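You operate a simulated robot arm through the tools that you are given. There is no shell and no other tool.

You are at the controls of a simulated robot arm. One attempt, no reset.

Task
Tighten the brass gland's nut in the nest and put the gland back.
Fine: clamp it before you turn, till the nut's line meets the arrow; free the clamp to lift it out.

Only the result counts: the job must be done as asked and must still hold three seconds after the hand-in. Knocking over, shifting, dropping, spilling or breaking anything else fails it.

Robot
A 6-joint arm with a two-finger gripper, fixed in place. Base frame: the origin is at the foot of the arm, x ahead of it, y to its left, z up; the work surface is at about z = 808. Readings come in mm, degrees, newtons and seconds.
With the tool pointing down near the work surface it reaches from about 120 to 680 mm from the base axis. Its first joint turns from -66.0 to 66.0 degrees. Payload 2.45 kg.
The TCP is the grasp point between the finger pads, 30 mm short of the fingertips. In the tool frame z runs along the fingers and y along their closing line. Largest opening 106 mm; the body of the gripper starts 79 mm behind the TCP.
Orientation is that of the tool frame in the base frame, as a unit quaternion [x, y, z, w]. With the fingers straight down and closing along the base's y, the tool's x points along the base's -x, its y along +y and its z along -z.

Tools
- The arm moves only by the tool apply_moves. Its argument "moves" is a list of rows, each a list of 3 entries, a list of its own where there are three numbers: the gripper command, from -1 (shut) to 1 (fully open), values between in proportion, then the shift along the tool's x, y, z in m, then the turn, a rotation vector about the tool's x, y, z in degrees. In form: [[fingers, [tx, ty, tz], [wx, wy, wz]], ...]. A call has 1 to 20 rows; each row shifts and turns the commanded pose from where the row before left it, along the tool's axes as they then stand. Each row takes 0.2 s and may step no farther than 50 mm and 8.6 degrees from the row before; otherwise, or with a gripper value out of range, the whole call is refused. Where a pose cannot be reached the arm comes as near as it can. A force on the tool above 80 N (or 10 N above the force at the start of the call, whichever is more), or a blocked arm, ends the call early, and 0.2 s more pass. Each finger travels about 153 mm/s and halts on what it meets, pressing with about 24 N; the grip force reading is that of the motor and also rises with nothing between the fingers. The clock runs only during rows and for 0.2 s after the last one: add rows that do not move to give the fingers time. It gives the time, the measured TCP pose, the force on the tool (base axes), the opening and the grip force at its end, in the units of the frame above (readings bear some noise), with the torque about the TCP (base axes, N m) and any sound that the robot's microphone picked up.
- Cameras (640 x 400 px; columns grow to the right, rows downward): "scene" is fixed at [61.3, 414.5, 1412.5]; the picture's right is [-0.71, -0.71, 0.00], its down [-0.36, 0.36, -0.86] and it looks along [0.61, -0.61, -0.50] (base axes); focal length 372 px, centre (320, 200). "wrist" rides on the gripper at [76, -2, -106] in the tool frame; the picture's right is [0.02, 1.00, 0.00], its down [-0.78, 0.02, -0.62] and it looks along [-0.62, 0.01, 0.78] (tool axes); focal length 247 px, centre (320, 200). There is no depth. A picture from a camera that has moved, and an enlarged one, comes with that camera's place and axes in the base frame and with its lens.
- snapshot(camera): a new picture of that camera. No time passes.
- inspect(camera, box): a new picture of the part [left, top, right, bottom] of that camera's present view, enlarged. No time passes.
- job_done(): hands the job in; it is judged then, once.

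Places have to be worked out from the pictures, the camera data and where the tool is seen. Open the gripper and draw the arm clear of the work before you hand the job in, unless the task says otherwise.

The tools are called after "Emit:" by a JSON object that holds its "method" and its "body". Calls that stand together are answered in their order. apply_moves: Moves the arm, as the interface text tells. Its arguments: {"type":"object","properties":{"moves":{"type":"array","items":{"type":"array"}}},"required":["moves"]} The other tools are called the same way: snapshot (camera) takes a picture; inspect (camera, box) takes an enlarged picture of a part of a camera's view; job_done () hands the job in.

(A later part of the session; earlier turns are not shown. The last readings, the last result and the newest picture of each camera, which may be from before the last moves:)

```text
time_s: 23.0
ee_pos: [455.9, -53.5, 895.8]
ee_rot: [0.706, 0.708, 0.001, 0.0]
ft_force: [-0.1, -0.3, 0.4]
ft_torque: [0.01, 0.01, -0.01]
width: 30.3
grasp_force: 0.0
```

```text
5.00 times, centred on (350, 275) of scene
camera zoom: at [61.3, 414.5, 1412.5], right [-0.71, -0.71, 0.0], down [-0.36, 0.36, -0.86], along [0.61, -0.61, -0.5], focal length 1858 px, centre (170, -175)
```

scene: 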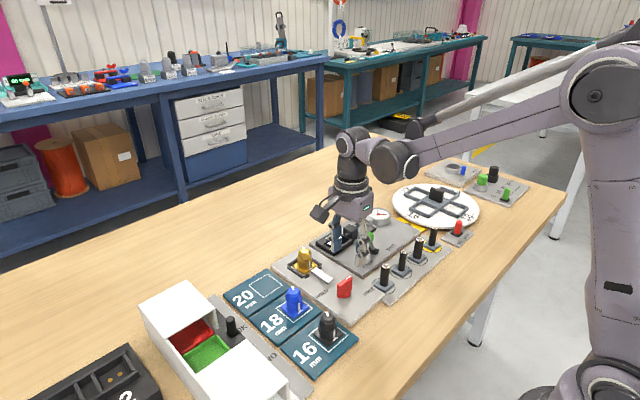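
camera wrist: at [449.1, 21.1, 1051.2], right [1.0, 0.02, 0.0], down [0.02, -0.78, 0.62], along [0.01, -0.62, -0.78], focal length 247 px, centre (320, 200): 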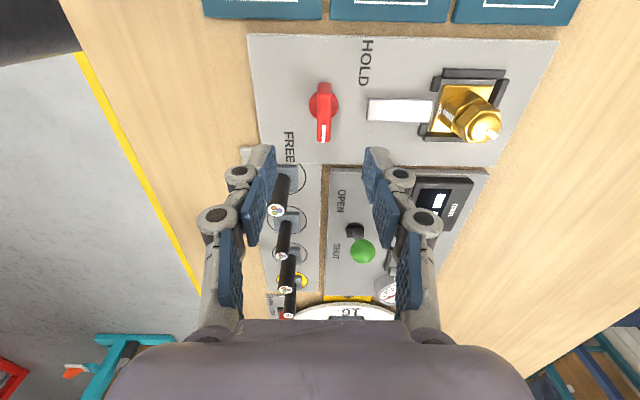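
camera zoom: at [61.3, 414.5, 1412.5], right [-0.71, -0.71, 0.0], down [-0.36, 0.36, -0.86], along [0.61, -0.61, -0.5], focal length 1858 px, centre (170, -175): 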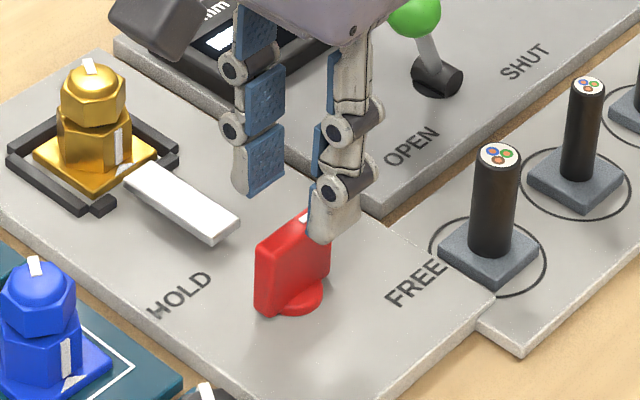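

The knob is centred between the fingers. I'm descending to TCP z ≈ 856 and closing on the paddle.

Emit:
{"method": "apply_moves", "body": {"moves": [[-0.43, [0, 0, 0.015], [0, 0, 0]], [-0.43, [0, 0, 0.015], [0, 0, 0]], [-0.43, [0, 0, 0.007], [0, 0, 0]], [-0.43, [0, 0, 0.002], [0, 0, 0]], [-0.43, [0, 0, 0], [0, 0, 0]]]}}

Emit:
{"method": "apply_moves", "body": {"moves": [[-1, [0, 0, 0], [0, 0, 0]], [-1, [0, 0, 0], [0, 0, 0]], [-1, [0, 0, 0], [0, 0, 0]]]}}

Emit:
{"method": "snapshot", "body": {"camera": "wrist"}}

Emit:
{"method": "inspect", "body": {"camera": "scene", "box": [305, 235, 395, 315]}}

```text
time_s: 24.2
ee_pos: [455.6, -54.7, 857.2]
ee_rot: [0.706, 0.708, 0.0, 0.0]
ft_force: [-0.3, 0.4, 0.4]
ft_torque: [0.01, -0.01, 0.0]
width: 30.3
grasp_force: 0.0
```

```text
time_s: 25.0
ee_pos: [455.6, -54.0, 857.1]
ee_rot: [0.706, 0.708, 0.0, 0.0]
ft_force: [-2.6, 0.5, 1.9]
ft_torque: [-0.04, 0.08, 0.0]
width: 11.7
grasp_force: 38.8
```

```text
taken
camera wrist: at [452.4, 23.0, 962.4], right [1.0, 0.02, 0.0], down [0.02, -0.78, 0.62], along [0.01, -0.62, -0.78], focal length 247 px, centre (320, 200)
```

wrist: 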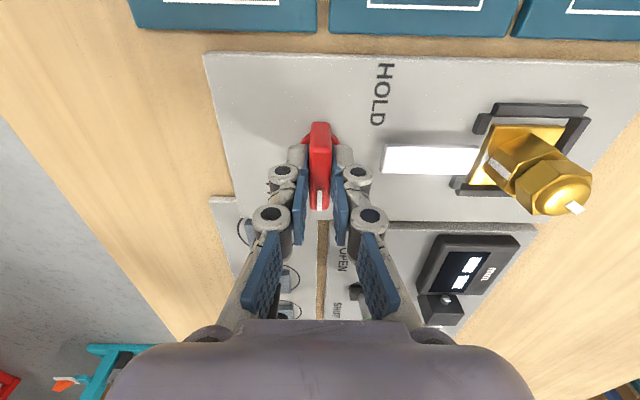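

```text
5.00 times, centred on (350, 275) of scene
camera zoom: at [61.2, 414.5, 1412.5], right [-0.71, -0.71, 0.0], down [-0.36, 0.36, -0.86], along [0.61, -0.61, -0.5], focal length 1858 px, centre (170, -175)
```

zoom: 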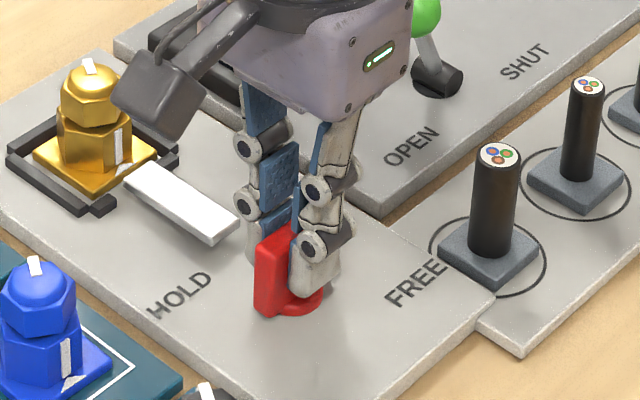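

The paddle is gripped at 11.7 mm. I'm starting a gentle counterclockwise turn of 12° and checking the torque and the pusher's response.

Emit:
{"method": "apply_moves", "body": {"moves": [[-1, [0, 0, 0], [0, 0, -6]], [-1, [0, 0, 0], [0, 0, -6]], [-1, [0, 0, 0], [0, 0, 0]]]}}

Emit:
{"method": "inspect", "body": {"camera": "wrist", "box": [260, 60, 600, 240]}}

```text
time_s: 25.8
ee_pos: [454.7, -54.8, 857.9]
ee_rot: [0.629, 0.778, 0.001, 0.001]
ft_force: [-1.1, 0.4, 5.9]
ft_torque: [0.12, 0.08, -0.03]
width: 11.7
grasp_force: 38.9
```

```text
1.88 times, centred on (430, 150) of wrist
camera zoom: at [436.2, 20.9, 962.4], right [0.97, 0.23, 0.0], down [0.18, -0.76, 0.62], along [0.14, -0.6, -0.78], focal length 465 px, centre (113, 294)
```

zoom: 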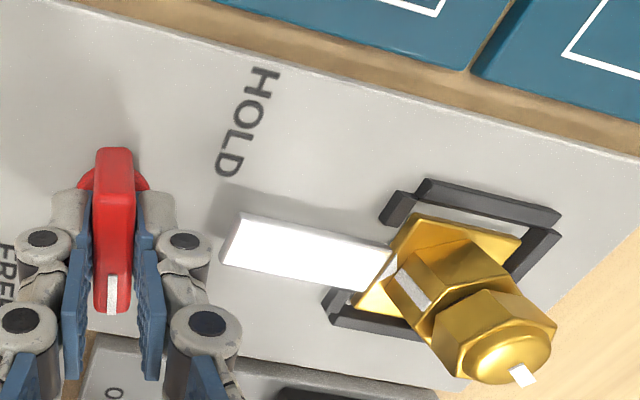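

The knob turns freely with little torque. I'm continuing counterclockwise in stages.

Emit:
{"method": "apply_moves", "body": {"moves": [[-1, [0, 0, 0], [0, 0, -6.5]], [-1, [0, 0, 0], [0, 0, -6.5]], [-1, [0, 0, 0], [0, 0, -6.5]], [-1, [0, 0, 0], [0, 0, -6.5]], [-1, [0, 0, 0], [0, 0, -6.5]], [-1, [0, 0, 0], [0, 0, -6.5]], [-1, [0, 0, 0], [0, 0, 0]]]}}

Emit:
{"method": "snapshot", "body": {"camera": "wrist"}}

Emit:
{"method": "inspect", "body": {"camera": "scene", "box": [285, 235, 385, 315]}}

```text
time_s: 27.4
ee_pos: [455.9, -54.6, 856.8]
ee_rot: [0.332, 0.943, -0.001, 0.0]
ft_force: [3.5, -3.6, 19.5]
ft_torque: [-0.17, -0.17, 0.0]
width: 11.7
grasp_force: 39.3
```

```text
taken
camera wrist: at [392.9, -6.9, 962.2], right [0.61, 0.79, 0.0], down [0.62, -0.48, 0.62], along [0.49, -0.38, -0.78], focal length 247 px, centre (320, 200)
```

wrist: 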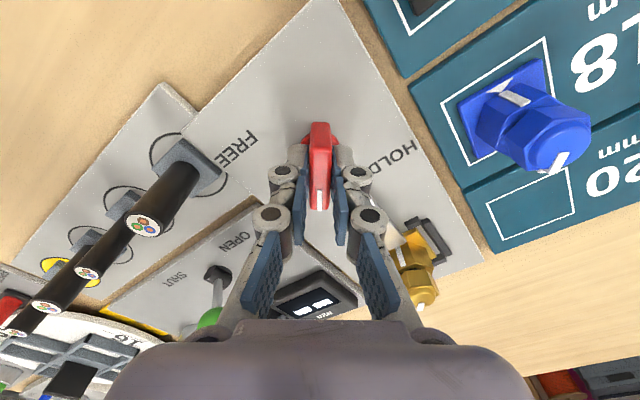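

```text
5.00 times, centred on (335, 275) of scene
camera zoom: at [61.1, 414.4, 1412.5], right [-0.71, -0.71, 0.0], down [-0.36, 0.36, -0.86], along [0.61, -0.61, -0.5], focal length 1858 px, centre (245, -175)
```

zoom: 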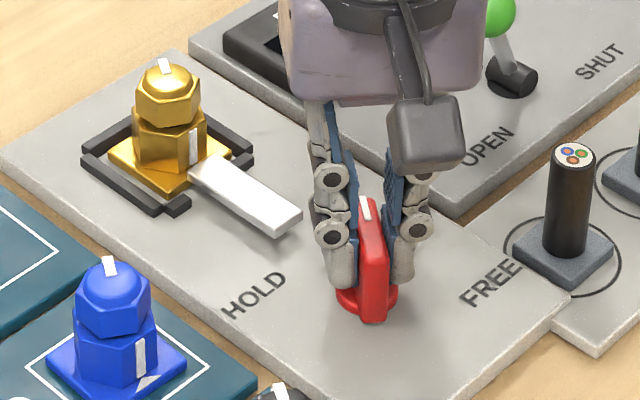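

The pusher is advancing onto the gland base. A vertical force of about 19 N has built up, so I'll raise the tool 1 mm to relieve it before continuing.

Emit:
{"method": "apply_moves", "body": {"moves": [[-1, [0, 0, -0.001], [0, 0, 0]], [-1, [0, 0, 0], [0, 0, 0]]]}}

```text
time_s: 28.0
ee_pos: [454.6, -54.2, 856.9]
ee_rot: [0.333, 0.943, 0.0, 0.001]
ft_force: [2.5, -1.9, -18.0]
ft_torque: [-0.65, -0.79, -0.02]
width: 11.6
grasp_force: 38.6
```

The contact is stiff at about 37 N/mm, so the offset was only about 0.5 mm. I'm moving back 0.5 mm and continuing the turn.

Emit:
{"method": "apply_moves", "body": {"moves": [[-1, [0, 0, 0.0005], [0, 0, -6.5]], [-1, [0, 0, 0], [0, 0, -6.5]], [-1, [0, 0, 0], [0, 0, 0]]]}}

Emit:
{"method": "inspect", "body": {"camera": "scene", "box": [285, 235, 385, 315]}}

```text
time_s: 28.8
ee_pos: [454.6, -55.7, 856.6]
ee_rot: [0.224, 0.975, 0.0, -0.001]
ft_force: [-6.2, -2.6, -20.9]
ft_torque: [-0.35, -0.43, 0.0]
width: 11.9
grasp_force: 38.9
```

```text
5.00 times, centred on (335, 275) of scene
camera zoom: at [61.5, 414.4, 1412.5], right [-0.71, -0.71, 0.0], down [-0.36, 0.36, -0.86], along [0.61, -0.61, -0.5], focal length 1858 px, centre (245, -175)
```

zoom: 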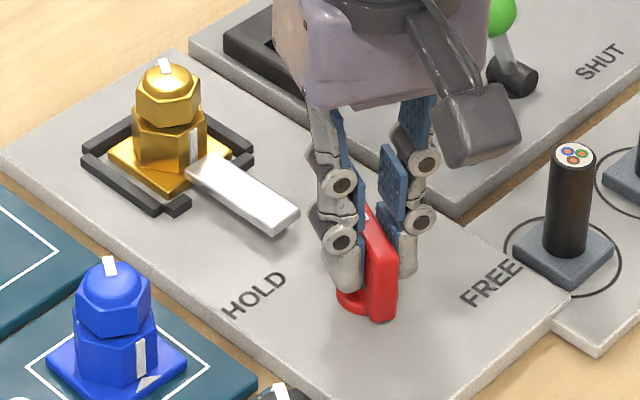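

The knob keeps turning freely with yaw at about -26°, and the pusher is moving toward the gland base. I'm trimming z and finishing the turn toward 0°.

Emit:
{"method": "apply_moves", "body": {"moves": [[-1, [0, 0, 0.0006], [0, 0, -5]], [-1, [0, 0, 0], [0, 0, -5]], [-1, [0, 0, 0], [0, 0, -5]], [-1, [0, 0, 0], [0, 0, 0]]]}}

Emit:
{"method": "inspect", "body": {"camera": "scene", "box": [285, 235, 385, 315]}}

```text
time_s: 29.8
ee_pos: [455.0, -55.2, 856.5]
ee_rot: [0.095, 0.996, 0.0, 0.0]
ft_force: [-5.5, -8.4, 0.1]
ft_torque: [0.0, 1.27, 0.01]
width: 11.9
grasp_force: 39.2
```

```text
5.00 times, centred on (335, 275) of scene
camera zoom: at [61.2, 414.3, 1412.5], right [-0.71, -0.71, 0.0], down [-0.36, 0.36, -0.86], along [0.61, -0.61, -0.5], focal length 1858 px, centre (245, -175)
```

zoom: 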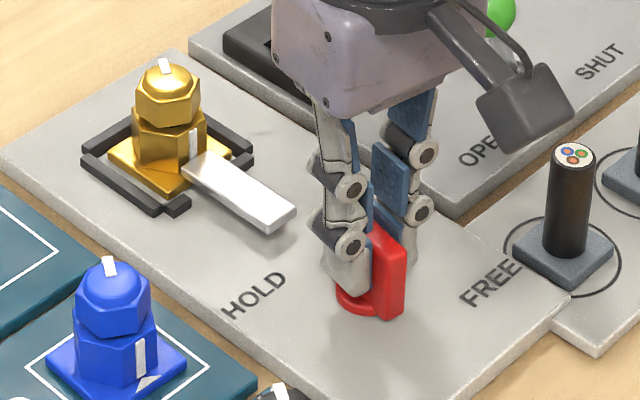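

Yaw is about -11° with no end-stop yet. I'm continuing in small steps.

Emit:
{"method": "apply_moves", "body": {"moves": [[-1, [0, 0, 0], [0, 0, -4]], [-1, [0, 0, 0], [0, 0, -4]], [-1, [0, 0, 0], [0, 0, -3]], [-1, [0, 0, 0], [0, 0, 0]]]}}

Emit:
{"method": "snapshot", "body": {"camera": "wrist"}}

Emit:
{"method": "inspect", "body": {"camera": "scene", "box": [285, 235, 385, 315]}}

```text
time_s: 30.8
ee_pos: [454.6, -54.5, 856.6]
ee_rot: [-0.001, 1.0, 0.0, 0.001]
ft_force: [-8.7, -11.0, 24.8]
ft_torque: [-0.26, 0.01, -0.04]
width: 11.8
grasp_force: 38.7
```

```text
taken
camera wrist: at [377.0, -55.5, 962.3], right [-0.02, 1.0, 0.0], down [0.78, 0.02, 0.62], along [0.62, 0.01, -0.78], focal length 247 px, centre (320, 200)
```

wrist: 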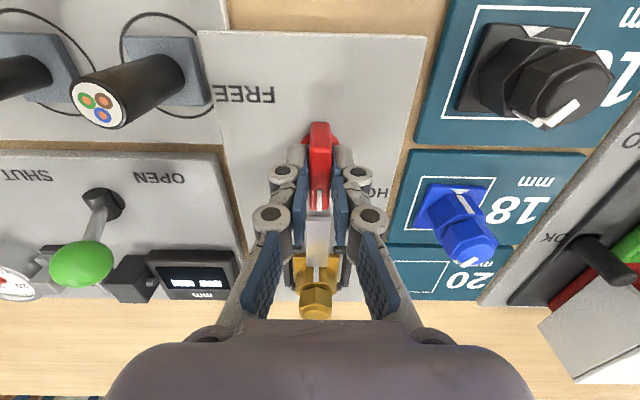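

```text
5.00 times, centred on (335, 275) of scene
camera zoom: at [60.7, 414.2, 1412.6], right [-0.71, -0.71, 0.0], down [-0.36, 0.36, -0.86], along [0.61, -0.61, -0.5], focal length 1858 px, centre (245, -175)
```

zoom: 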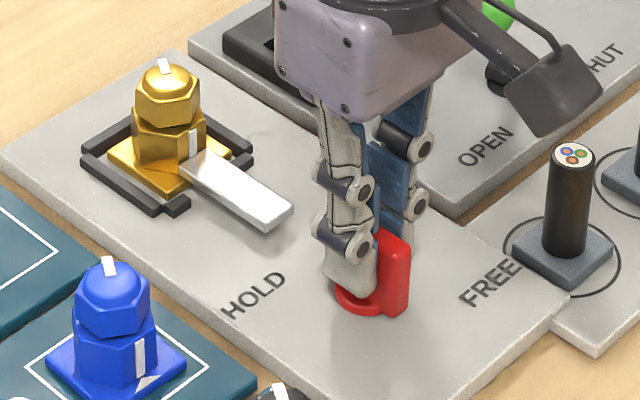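

The knob now points along +x. I'm checking whether the pusher is pressed on the base and the base against the back wall.

Emit:
{"method": "inspect", "body": {"camera": "scene", "box": [293, 240, 348, 285]}}

Emit:
{"method": "inspect", "body": {"camera": "wrist", "box": [270, 180, 370, 330]}}

```text
8.89 times, centred on (320, 262) of scene
camera zoom: at [60.7, 414.2, 1412.6], right [-0.71, -0.71, 0.0], down [-0.36, 0.36, -0.86], along [0.61, -0.61, -0.5], focal length 3304 px, centre (316, -356)
```

zoom: 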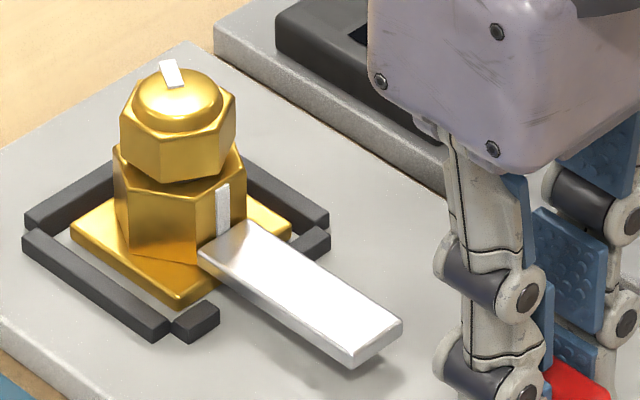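

```text
2.67 times, centred on (320, 255) of wrist
camera zoom: at [377.0, -55.5, 962.3], right [-0.02, 1.0, 0.0], down [0.78, 0.02, 0.62], along [0.62, 0.01, -0.78], focal length 659 px, centre (320, 53)
```

zoom: 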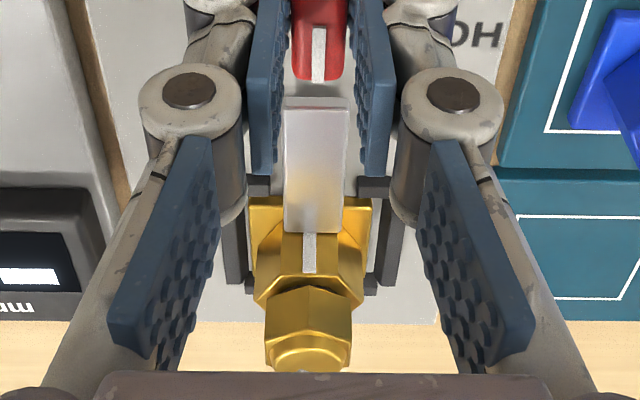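

The clamp bar has slid over the base flange up to the body. I'll turn a few more degrees to learn whether the knob is at its HOLD stop.

Emit:
{"method": "apply_moves", "body": {"moves": [[-1, [0, 0, -0.0006], [0, 0, -2]], [-1, [0, 0, 0], [0, 0, -2]], [-1, [0, 0, 0], [0, 0, 0]]]}}

Emit:
{"method": "inspect", "body": {"camera": "scene", "box": [293, 240, 348, 285]}}

Emit:
{"method": "inspect", "body": {"camera": "wrist", "box": [270, 100, 370, 220]}}

```text
time_s: 31.6
ee_pos: [454.3, -56.1, 856.8]
ee_rot: [-0.035, 0.999, -0.002, 0.0]
ft_force: [-10.2, -10.8, 6.0]
ft_torque: [-0.32, -0.15, -1.02]
width: 12.7
grasp_force: 39.3
```

```text
8.89 times, centred on (320, 262) of scene
camera zoom: at [61.0, 414.2, 1412.6], right [-0.71, -0.71, 0.0], down [-0.36, 0.36, -0.86], along [0.61, -0.61, -0.5], focal length 3304 px, centre (316, -356)
```

zoom: 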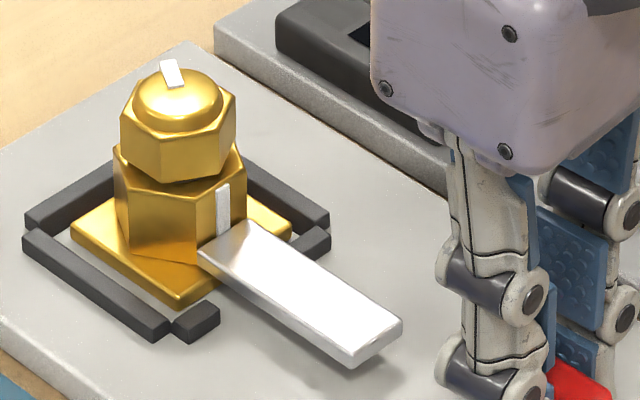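

```text
3.33 times, centred on (320, 160) of wrist
camera zoom: at [377.6, -60.8, 962.3], right [-0.09, 1.0, 0.0], down [0.78, 0.07, 0.62], along [0.62, 0.06, -0.78], focal length 823 px, centre (320, 333)
```

zoom: 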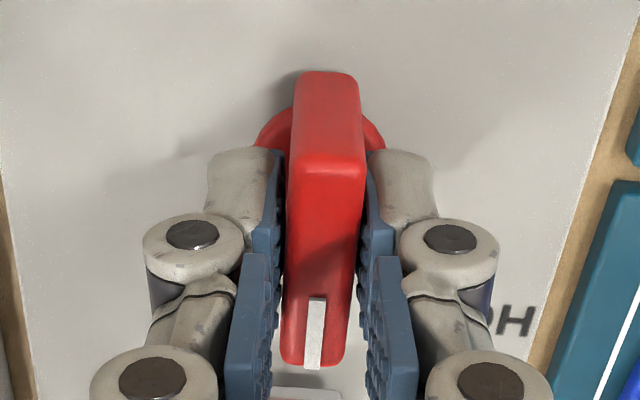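

Torque jumped to -1.0 N·m and the paddle stopped following, so the knob is at its HOLD stop at 90°. I'm easing back 4°, releasing and lifting.

Emit:
{"method": "apply_moves", "body": {"moves": [[-1, [0, 0, 0], [0, 0, 4]], [-1, [0, 0, 0], [0, 0, 0]], [-0.43, [0, 0, 0], [0, 0, 0]], [-0.43, [0, 0, 0], [0, 0, 0]], [-0.43, [0, 0, 0], [0, 0, 0]]]}}

Emit:
{"method": "apply_moves", "body": {"moves": [[-0.43, [0, 0, -0.02], [0, 0, 0]], [-0.43, [0, 0, -0.03], [0, 0, 0]], [-0.43, [0, 0, -0.03], [0, 0, 0]], [-0.43, [0, 0, 0], [0, 0, 0]]]}}

Emit:
{"method": "snapshot", "body": {"camera": "wrist"}}

Emit:
{"method": "inspect", "body": {"camera": "scene", "box": [285, 235, 385, 315]}}

```text
time_s: 32.8
ee_pos: [453.8, -53.8, 857.0]
ee_rot: [-0.001, 1.0, 0.0, 0.0]
ft_force: [0.0, 0.1, -0.1]
ft_torque: [-0.01, 0.02, 0.03]
width: 29.9
grasp_force: 0.0
```

```text
time_s: 33.8
ee_pos: [456.7, -54.3, 935.3]
ee_rot: [-0.001, 1.0, 0.0, 0.001]
ft_force: [0.7, 0.5, -0.8]
ft_torque: [-0.02, -0.03, -0.02]
width: 30.3
grasp_force: 0.1
```

```text
taken
camera wrist: at [378.1, -54.2, 1041.7], right [-0.02, 1.0, 0.0], down [0.78, 0.02, 0.62], along [0.62, 0.01, -0.78], focal length 247 px, centre (320, 200)
```

wrist: 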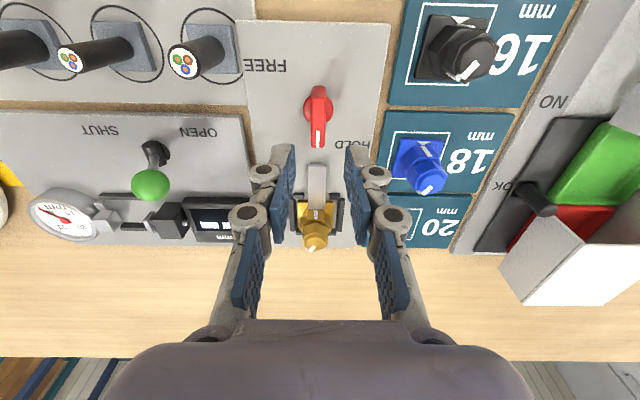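

```text
5.00 times, centred on (335, 275) of scene
camera zoom: at [61.3, 414.5, 1412.5], right [-0.71, -0.71, 0.0], down [-0.36, 0.36, -0.86], along [0.61, -0.61, -0.5], focal length 1858 px, centre (245, -175)
```

zoom: 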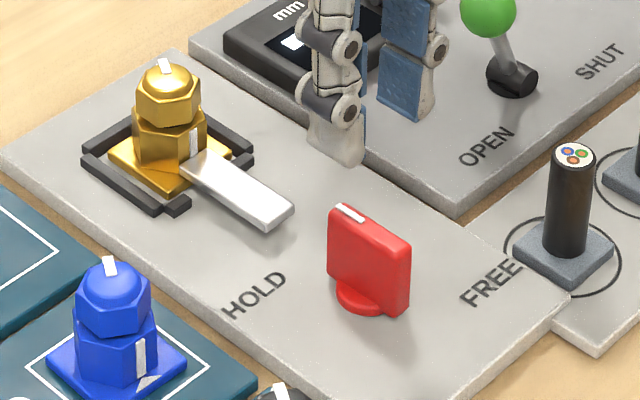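

The clamp is holding. I'm moving toward the gland to measure its position and the nut's angle precisely.

Emit:
{"method": "apply_moves", "body": {"moves": [[0.0, [-0.03, 0, -0.005], [0, 0, 0]], [0.0, [-0.03, 0, -0.005], [0, 0, 0]], [0.0, [-0.03, 0, 0], [0, 0, 0]], [0.0, [0, 0, 0], [0, 0, 0]]]}}

Emit:
{"method": "snapshot", "body": {"camera": "wrist"}}

Emit:
{"method": "inspect", "body": {"camera": "wrist", "box": [260, 100, 380, 210]}}

```text
time_s: 34.8
ee_pos: [545.8, -54.4, 947.5]
ee_rot: [0.0, 1.0, 0.0, 0.0]
ft_force: [-0.6, 0.2, 0.1]
ft_torque: [0.0, 0.03, -0.03]
width: 53.2
grasp_force: 0.1
```

```text
taken
camera wrist: at [468.0, -55.3, 1051.3], right [-0.02, 1.0, 0.0], down [0.78, 0.02, 0.62], along [0.62, 0.01, -0.78], focal length 247 px, centre (320, 200)
```

wrist: 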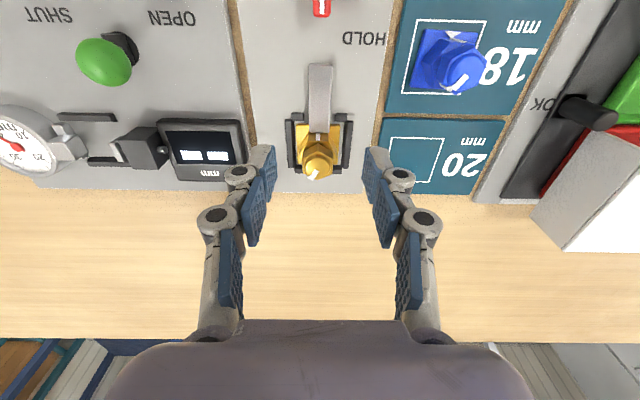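

```text
3.64 times, centred on (320, 155) of wrist
camera zoom: at [468.0, -55.3, 1051.3], right [-0.02, 1.0, 0.0], down [0.78, 0.02, 0.62], along [0.62, 0.01, -0.78], focal length 898 px, centre (320, 364)
```

zoom: 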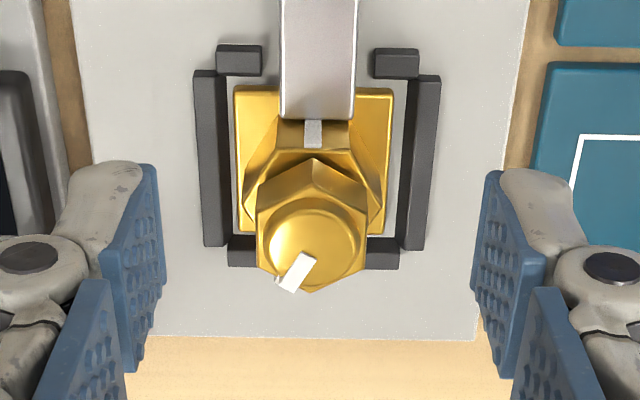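

The gland is clamped with its axis at about (579, -56), and the nut flats face ±y with the line near -30°. I'm centring over the nut and yawing to +60° so that one 150° clockwise sweep brings the line to the arrow.

Emit:
{"method": "apply_moves", "body": {"moves": [[0.0, [-0.0175, -0.0014, 0], [0, 0, 0]], [0.0, [-0.0175, -0.0014, 0], [0, 0, 0]], [0.0, [0, 0, 0], [0, 0, -7.5]], [0.0, [0, 0, 0], [0, 0, -7.5]], [0.0, [0, 0, 0], [0, 0, -7.5]], [0.0, [0, 0, 0], [0, 0, -7.5]], [0.0, [0, 0, 0], [0, 0, -7.5]], [0.0, [0, 0, 0], [0, 0, -7.5]], [0.0, [0, 0, 0], [0, 0, -7.5]], [0.0, [0, 0, 0], [0, 0, -7.5]], [0.0, [0, 0, 0], [0, 0, 0]], [0.0, [0, 0, 0], [0, 0, 0]]]}}

Emit:
{"method": "snapshot", "body": {"camera": "wrist"}}

Emit:
{"method": "inspect", "body": {"camera": "wrist", "box": [260, 90, 380, 200]}}

Emit:
{"method": "snapshot", "body": {"camera": "scene"}}

```text
time_s: 37.4
ee_pos: [579.0, -56.2, 948.0]
ee_rot: [-0.501, 0.866, 0.001, 0.0]
ft_force: [-0.4, -0.6, -0.7]
ft_torque: [0.03, 0.01, 0.02]
width: 53.1
grasp_force: 0.0
```

```text
taken
camera wrist: at [541.7, -122.7, 1053.2], right [-0.88, 0.48, 0.0], down [0.38, 0.69, 0.62], along [0.3, 0.55, -0.78], focal length 247 px, centre (320, 200)
```

wrist: 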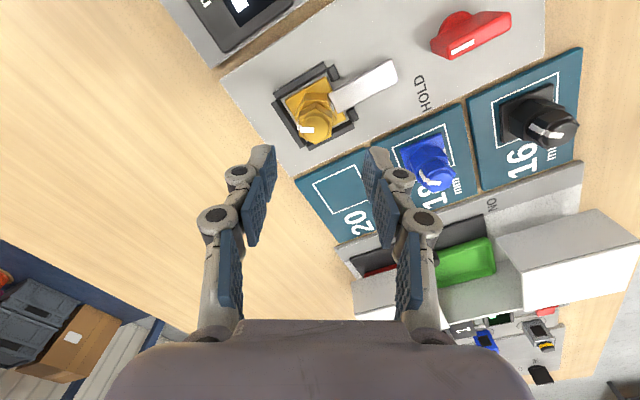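

```text
3.64 times, centred on (320, 145) of wrist
camera zoom: at [541.7, -122.7, 1053.2], right [-0.88, 0.48, 0.0], down [0.38, 0.69, 0.62], along [0.3, 0.55, -0.78], focal length 898 px, centre (320, 400)
```

zoom: 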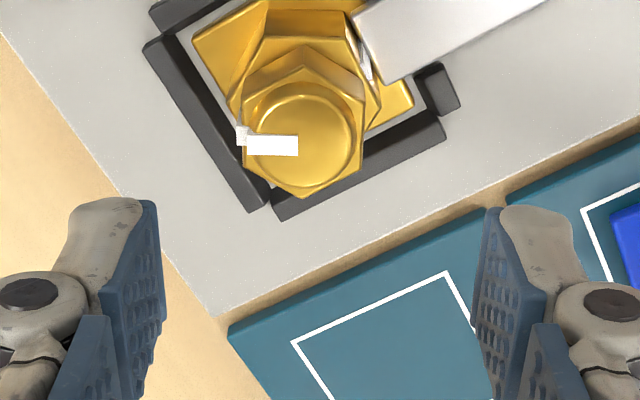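

```text
taken
```

scene: 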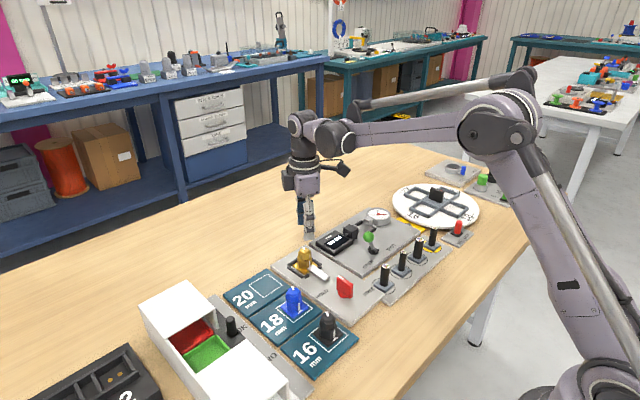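

I'm at yaw +60°, the line is confirmed at about -29°, and the nut flats are square to the fingers. The nut is about 4 mm toward tool -y, so I'm shifting, descending partway and re-checking.

Emit:
{"method": "apply_moves", "body": {"moves": [[0.0, [0, -0.004, 0.0], [0, 0, 0]], [0.0, [0, 0, 0.02], [0, 0, 0]], [0.0, [0, 0, 0.015], [0, 0, 0]], [0.0, [0, 0, 0], [0, 0, 0]]]}}

Emit:
{"method": "inspect", "body": {"camera": "wrist", "box": [250, 90, 390, 220]}}

Emit:
{"method": "inspect", "body": {"camera": "scene", "box": [275, 215, 345, 285]}}

```text
time_s: 38.4
ee_pos: [583.1, -59.7, 910.4]
ee_rot: [-0.5, 0.866, 0.0, 0.001]
ft_force: [0.0, 0.2, 0.7]
ft_torque: [0.02, 0.0, 0.0]
width: 53.1
grasp_force: 0.1
```

```text
3.08 times, centred on (320, 155) of wrist
camera zoom: at [545.5, -124.7, 1017.3], right [-0.88, 0.48, 0.0], down [0.38, 0.69, 0.62], along [0.3, 0.55, -0.78], focal length 760 px, centre (320, 338)
```

zoom: 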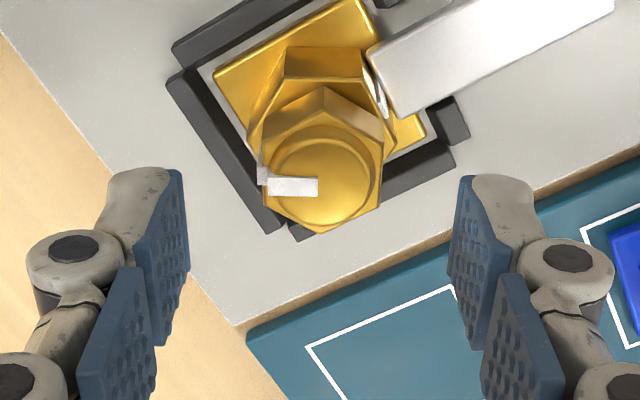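

```text
5.71 times, centred on (310, 250) of scene
camera zoom: at [61.3, 414.5, 1412.5], right [-0.71, -0.71, 0.0], down [-0.36, 0.36, -0.86], along [0.61, -0.61, -0.5], focal length 2124 px, centre (377, -86)
```

zoom: 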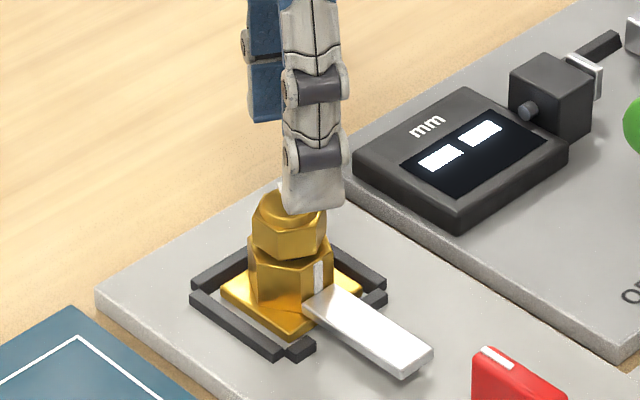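

The nut is centred between the fingers. I'm descending to TCP z ≈ 880, with the tips just above the fixed body, and closing on the nut flats.

Emit:
{"method": "apply_moves", "body": {"moves": [[0.0, [0, 0, 0.015], [0, 0, 0]], [0.0, [0, 0, 0.01], [0, 0, 0]], [0.0, [0, 0, 0.006], [0, 0, 0]], [0.0, [0, 0, 0], [0, 0, 0]]]}}

Emit:
{"method": "inspect", "body": {"camera": "scene", "box": [275, 215, 345, 285]}}

Emit:
{"method": "inspect", "body": {"camera": "wrist", "box": [250, 110, 390, 240]}}

```text
time_s: 39.4
ee_pos: [584.0, -59.5, 880.8]
ee_rot: [-0.5, 0.866, 0.0, 0.0]
ft_force: [0.1, 0.7, -0.6]
ft_torque: [0.01, 0.04, 0.0]
width: 53.1
grasp_force: 0.0
```

```text
5.71 times, centred on (310, 250) of scene
camera zoom: at [61.3, 414.5, 1412.5], right [-0.71, -0.71, 0.0], down [-0.36, 0.36, -0.86], along [0.61, -0.61, -0.5], focal length 2124 px, centre (377, -86)
```

zoom: 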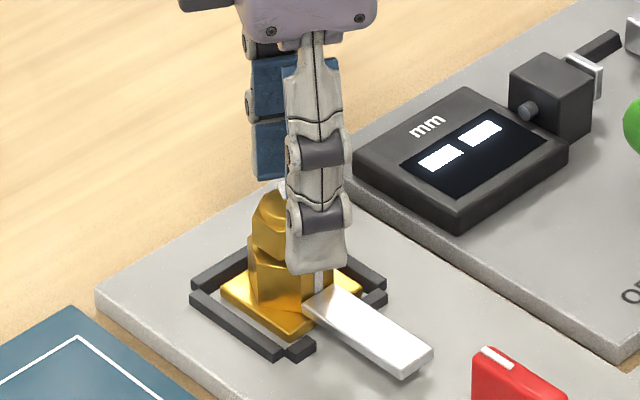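

```text
3.08 times, centred on (320, 175) of wrist
camera zoom: at [545.5, -125.7, 986.1], right [-0.88, 0.48, 0.0], down [0.38, 0.69, 0.62], along [0.3, 0.55, -0.78], focal length 760 px, centre (320, 277)
```

zoom: 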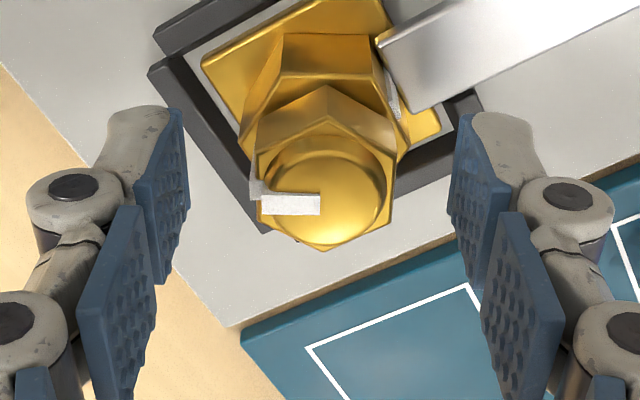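

The fingertips straddle the nut above the body. I'm closing on the nut flats.

Emit:
{"method": "apply_moves", "body": {"moves": [[-1, [0, 0, 0], [0, 0, 0]], [-1, [0, 0, 0], [0, 0, 0]], [-1, [0, 0, 0], [0, 0, 0]], [-1, [0, 0, 0], [0, 0, 0]]]}}

Emit:
{"method": "inspect", "body": {"camera": "wrist", "box": [250, 110, 390, 240]}}

Emit:
{"method": "inspect", "body": {"camera": "scene", "box": [275, 215, 345, 285]}}

```text
time_s: 40.4
ee_pos: [584.0, -59.6, 880.8]
ee_rot: [-0.5, 0.866, 0.0, 0.0]
ft_force: [0.2, -0.7, 0.9]
ft_torque: [0.01, 0.03, -0.03]
width: 26.3
grasp_force: 24.0
```

```text
3.08 times, centred on (320, 175) of wrist
camera zoom: at [545.5, -125.6, 986.3], right [-0.88, 0.48, 0.0], down [0.38, 0.69, 0.62], along [0.3, 0.55, -0.78], focal length 760 px, centre (320, 277)
```

zoom: 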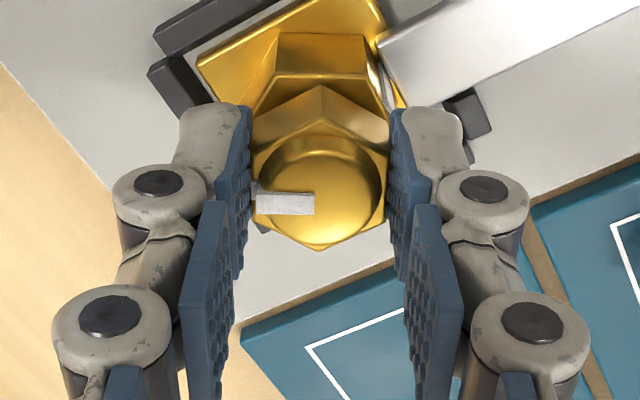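

```text
5.71 times, centred on (310, 250) of scene
camera zoom: at [61.3, 414.4, 1412.5], right [-0.71, -0.71, 0.0], down [-0.36, 0.36, -0.86], along [0.61, -0.61, -0.5], focal length 2124 px, centre (377, -86)
```

zoom: 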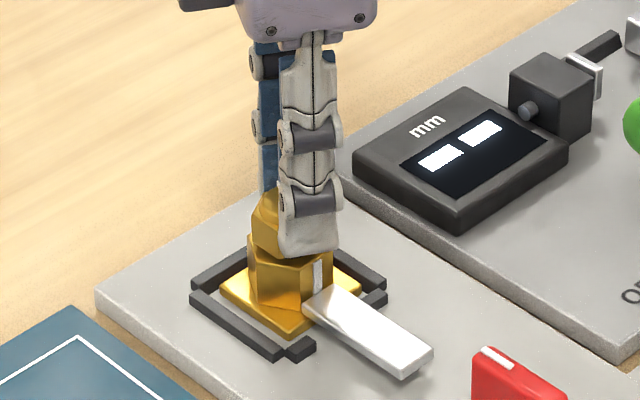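

Grip is 26.3 mm on the nut flats with no side load. I'm starting a small 12° clockwise turn to see how the nut and base respond.

Emit:
{"method": "apply_moves", "body": {"moves": [[-1, [0, 0, 0], [0, 0, 6]], [-1, [0, 0, 0], [0, 0, 6]], [-1, [0, 0, 0], [0, 0, 0]]]}}

Emit:
{"method": "inspect", "body": {"camera": "wrist", "box": [250, 90, 390, 220]}}

Emit:
{"method": "inspect", "body": {"camera": "scene", "box": [285, 235, 345, 285]}}

```text
time_s: 41.2
ee_pos: [583.7, -59.3, 881.4]
ee_rot: [-0.406, 0.914, -0.001, 0.001]
ft_force: [-1.1, 1.8, 0.0]
ft_torque: [0.08, 0.05, 0.0]
width: 26.4
grasp_force: 24.2
```

```text
3.08 times, centred on (320, 155) of wrist
camera zoom: at [532.7, -116.2, 986.3], right [-0.76, 0.65, 0.0], down [0.51, 0.59, 0.62], along [0.41, 0.47, -0.78], focal length 760 px, centre (320, 338)
```

zoom: 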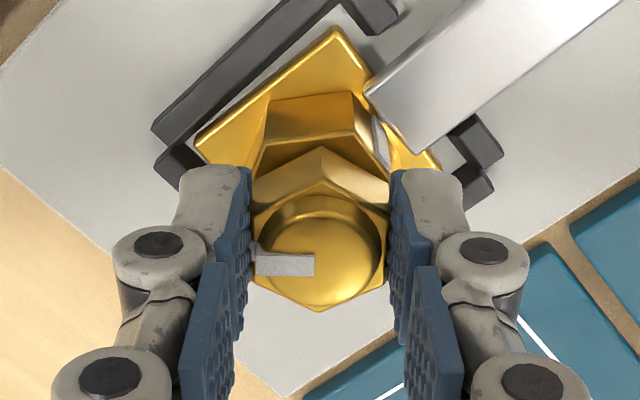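

```text
8.00 times, centred on (315, 260) of scene
camera zoom: at [61.3, 414.5, 1412.5], right [-0.71, -0.71, 0.0], down [-0.36, 0.36, -0.86], along [0.61, -0.61, -0.5], focal length 2973 px, centre (360, -280)
```

zoom: 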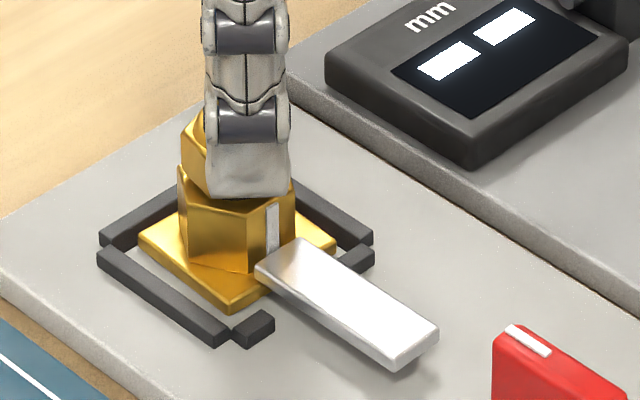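

It looks as though the base may be rotating with the nut. I'm zooming in to check the base angle against the nest walls and clamp bar.

Emit:
{"method": "inspect", "body": {"camera": "scene", "box": [293, 248, 338, 283]}}

Emit:
{"method": "inspect", "body": {"camera": "wrist", "box": [275, 80, 385, 170]}}

```text
11.43 times, centred on (316, 266) of scene
camera zoom: at [61.3, 414.5, 1412.5], right [-0.71, -0.71, 0.0], down [-0.36, 0.36, -0.86], along [0.61, -0.61, -0.5], focal length 4248 px, centre (371, -549)
```

zoom: 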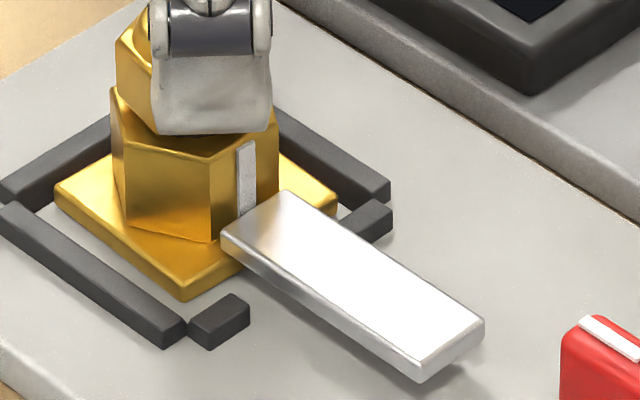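

```text
4.44 times, centred on (330, 125) of wrist
camera zoom: at [532.7, -116.2, 986.3], right [-0.76, 0.65, 0.0], down [0.51, 0.59, 0.62], along [0.41, 0.47, -0.78], focal length 1098 px, centre (276, 533)
```

zoom: 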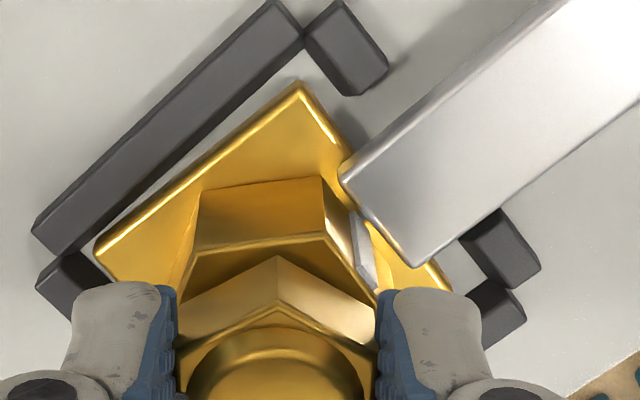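

The base has rotated about 5° within its slack and its corner is near the wall. I'm turning another 12° to see whether the nut now moves relative to the body.

Emit:
{"method": "apply_moves", "body": {"moves": [[-1, [0, 0, 0], [0, 0, 6]], [-1, [0, 0, 0], [0, 0, 6]], [-1, [0, 0, 0], [0, 0, 0]]]}}

Emit:
{"method": "inspect", "body": {"camera": "wrist", "box": [265, 80, 385, 200]}}

Emit:
{"method": "inspect", "body": {"camera": "scene", "box": [293, 248, 338, 283]}}

```text
time_s: 42.0
ee_pos: [582.7, -58.1, 881.0]
ee_rot: [-0.309, 0.951, 0.0, 0.0]
ft_force: [0.3, 0.4, -0.1]
ft_torque: [0.01, -0.01, -0.01]
width: 27.0
grasp_force: 23.8
```

```text
3.33 times, centred on (325, 140) of wrist
camera zoom: at [521.6, -103.9, 986.3], right [-0.6, 0.8, 0.0], down [0.62, 0.47, 0.62], along [0.5, 0.38, -0.78], focal length 823 px, centre (303, 400)
```

zoom: 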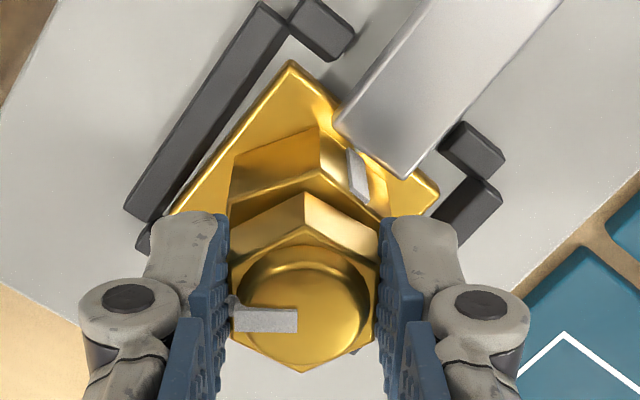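

```text
11.43 times, centred on (316, 266) of scene
camera zoom: at [61.3, 414.5, 1412.5], right [-0.71, -0.71, 0.0], down [-0.36, 0.36, -0.86], along [0.61, -0.61, -0.5], focal length 4248 px, centre (371, -549)
```

zoom: 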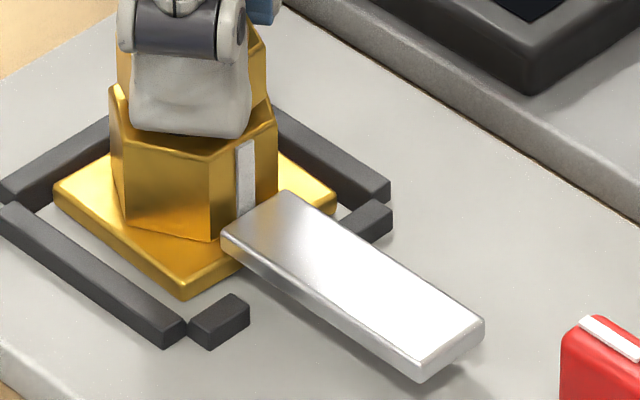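

The base stopped against the clamp and wall, and now the nut turns relative to the body. I'm continuing clockwise in stages.

Emit:
{"method": "apply_moves", "body": {"moves": [[-1, [0, 0, 0], [0, 0, 6]], [-1, [0, 0, 0], [0, 0, 6]], [-1, [0, 0, 0], [0, 0, 6]], [-1, [0, 0, 0], [0, 0, 6]], [-1, [0, 0, 0], [0, 0, 6]], [-1, [0, 0, 0], [0, 0, 6]], [-1, [0, 0, 0], [0, 0, 0]]]}}

Emit:
{"method": "inspect", "body": {"camera": "wrist", "box": [265, 80, 385, 200]}}

Emit:
{"method": "inspect", "body": {"camera": "scene", "box": [288, 233, 343, 283]}}

```text
time_s: 43.6
ee_pos: [584.8, -57.2, 882.9]
ee_rot: [0.0, 1.0, 0.001, 0.0]
ft_force: [-1.2, 5.1, 1.0]
ft_torque: [0.25, 0.14, 0.02]
width: 26.9
grasp_force: 24.4
```

```text
3.33 times, centred on (325, 140) of wrist
camera zoom: at [506.0, -58.9, 987.1], right [-0.02, 1.0, 0.0], down [0.78, 0.02, 0.62], along [0.62, 0.01, -0.78], focal length 823 px, centre (303, 400)
```

zoom: 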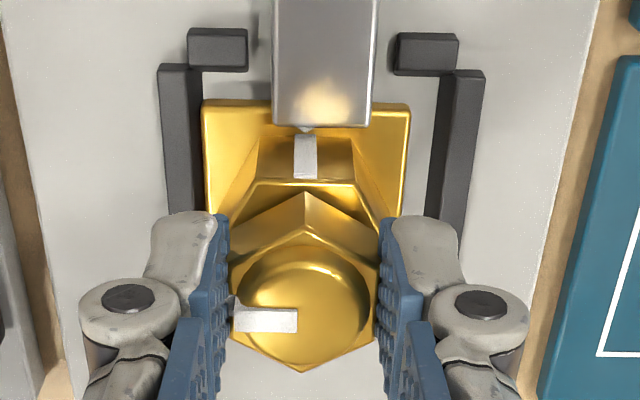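

```text
8.00 times, centred on (316, 258) of scene
camera zoom: at [61.2, 414.6, 1412.4], right [-0.71, -0.71, 0.0], down [-0.36, 0.36, -0.86], along [0.61, -0.61, -0.5], focal length 2973 px, centre (356, -264)
```

zoom: 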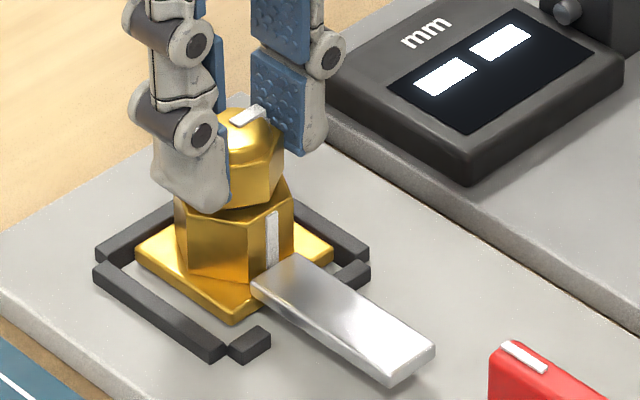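

At yaw 0 the nut's line points along -y, halfway round, and the body is nearly square in the nest. I'm continuing another 45° clockwise.

Emit:
{"method": "apply_moves", "body": {"moves": [[-1, [0, 0, 0], [0, 0, 6]], [-1, [0, 0, 0], [0, 0, 6]], [-1, [0, 0, 0], [0, 0, 6]], [-1, [0, 0, 0], [0, 0, 6]], [-1, [0, 0, 0], [0, 0, 6]], [-1, [0, 0, 0], [0, 0, 6]], [-1, [0, 0, 0], [0, 0, 6]], [-1, [0, 0, 0], [0, 0, 6]], [-1, [0, 0, 0], [0, 0, 0]]]}}

Emit:
{"method": "inspect", "body": {"camera": "wrist", "box": [265, 80, 385, 200]}}

Emit:
{"method": "inspect", "body": {"camera": "scene", "box": [288, 233, 343, 283]}}

```text
time_s: 45.6
ee_pos: [584.0, -57.6, 883.0]
ee_rot: [0.407, 0.913, 0.002, 0.0]
ft_force: [-0.6, 17.3, 13.1]
ft_torque: [0.7, 0.02, 0.06]
width: 26.8
grasp_force: 24.5
```

```text
3.33 times, centred on (325, 140) of wrist
camera zoom: at [530.6, -1.5, 987.4], right [0.73, 0.69, 0.0], down [0.54, -0.57, 0.62], along [0.43, -0.45, -0.78], focal length 823 px, centre (303, 400)
```

zoom: 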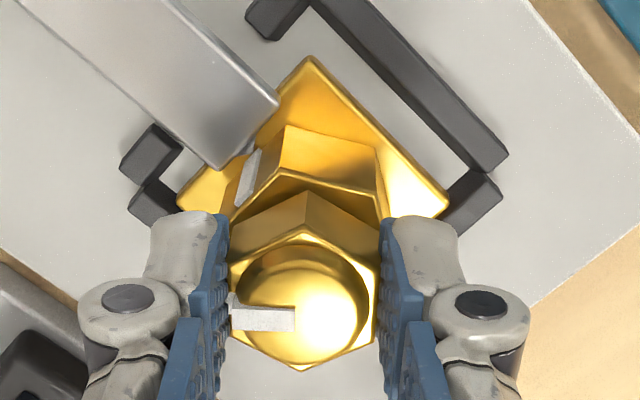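

```text
8.00 times, centred on (316, 258) of scene
camera zoom: at [61.0, 414.9, 1412.4], right [-0.71, -0.71, 0.0], down [-0.36, 0.36, -0.86], along [0.61, -0.61, -0.5], focal length 2973 px, centre (356, -264)
```

zoom: 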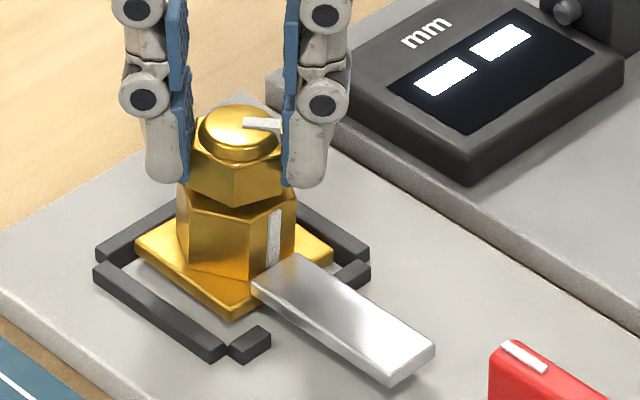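

The nut line is now at about -138°. I'll relieve the small side load of about 17 N in y with a sub-mm shift and continue 30° more.

Emit:
{"method": "apply_moves", "body": {"moves": [[-1, [0.0004, 0.0003, -0.0003], [0, 0, 0]], [-1, [0, 0, 0], [0, 0, 6]], [-1, [0, 0, 0], [0, 0, 6]], [-1, [0, 0, 0], [0, 0, 6]], [-1, [0, 0, 0], [0, 0, 6]], [-1, [0, 0, 0], [0, 0, 6]], [-1, [0, 0, 0], [0, 0, 0]]]}}

Emit:
{"method": "inspect", "body": {"camera": "wrist", "box": [265, 80, 385, 200]}}

Emit:
{"method": "inspect", "body": {"camera": "scene", "box": [288, 233, 343, 283]}}

```text
time_s: 47.2
ee_pos: [583.5, -56.5, 882.2]
ee_rot: [0.629, 0.777, 0.001, 0.0]
ft_force: [7.2, 14.1, 10.5]
ft_torque: [0.69, -0.32, 0.03]
width: 26.8
grasp_force: 24.5
```

```text
3.33 times, centred on (325, 140) of wrist
camera zoom: at [565.2, 17.8, 986.9], right [0.97, 0.23, 0.0], down [0.18, -0.76, 0.62], along [0.14, -0.6, -0.79], focal length 823 px, centre (303, 400)
```

zoom: 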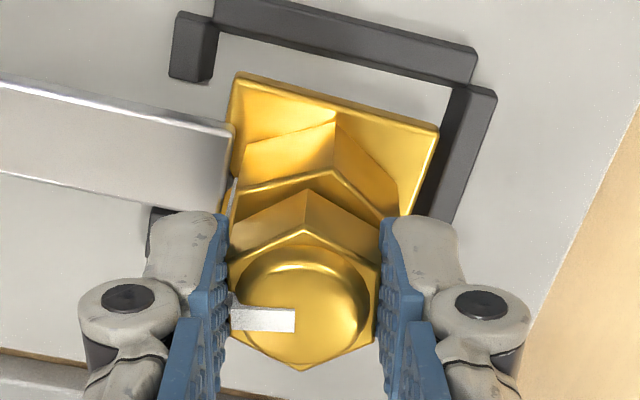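

```text
8.00 times, centred on (316, 258) of scene
camera zoom: at [61.3, 414.8, 1412.4], right [-0.71, -0.71, 0.0], down [-0.36, 0.36, -0.86], along [0.61, -0.61, -0.5], focal length 2973 px, centre (356, -264)
```

zoom: 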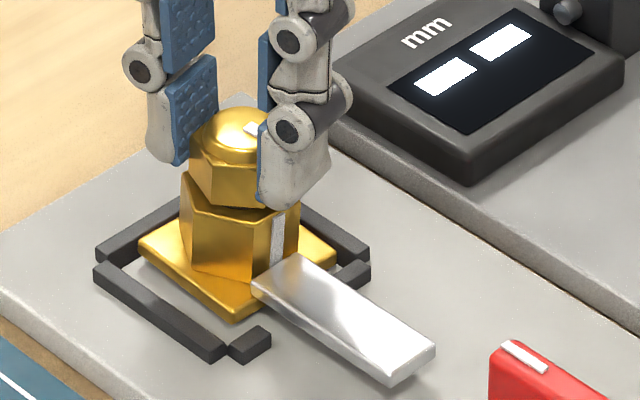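

The line is now about 15° short of the body's stripe and arrow, and the base is rotated only a few degrees clockwise in the nest. I'm turning another 10° and then fine-tuning visually.

Emit:
{"method": "apply_moves", "body": {"moves": [[-1, [0, 0, 0], [0, 0, 5]], [-1, [0, 0, 0], [0, 0, 5]], [-1, [0, 0, 0], [0, 0, 0]]]}}

Emit:
{"method": "inspect", "body": {"camera": "wrist", "box": [275, 90, 365, 190]}}

Emit:
{"method": "inspect", "body": {"camera": "scene", "box": [293, 240, 338, 280]}}

```text
time_s: 48.0
ee_pos: [583.4, -57.4, 881.3]
ee_rot: [0.695, 0.719, 0.002, -0.001]
ft_force: [1.3, 13.7, 0.6]
ft_torque: [0.85, -0.1, 0.03]
width: 27.2
grasp_force: 23.4
```

```text
4.00 times, centred on (320, 140) of wrist
camera zoom: at [578.3, 19.6, 987.2], right [1.0, 0.06, 0.0], down [0.04, -0.78, 0.62], along [0.03, -0.62, -0.79], focal length 988 px, centre (320, 440)
```

zoom: 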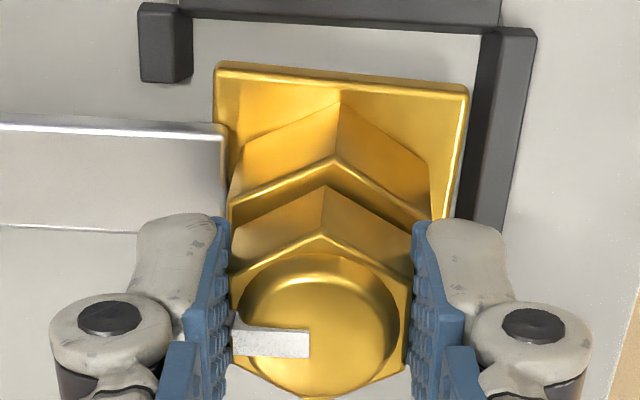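

```text
10.00 times, centred on (316, 260) of scene
camera zoom: at [61.3, 414.8, 1412.4], right [-0.71, -0.71, 0.0], down [-0.36, 0.36, -0.86], along [0.61, -0.61, -0.5], focal length 3717 px, centre (365, -400)
```

zoom: 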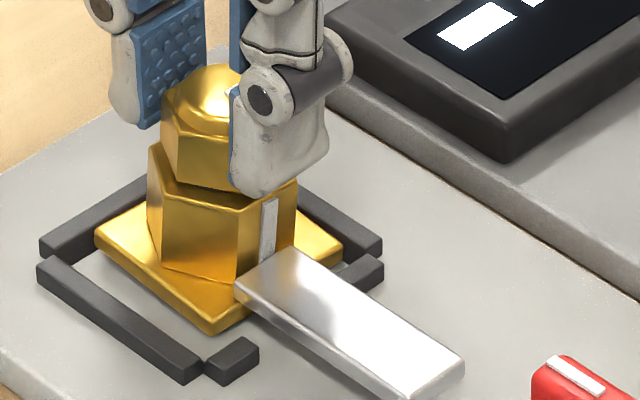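

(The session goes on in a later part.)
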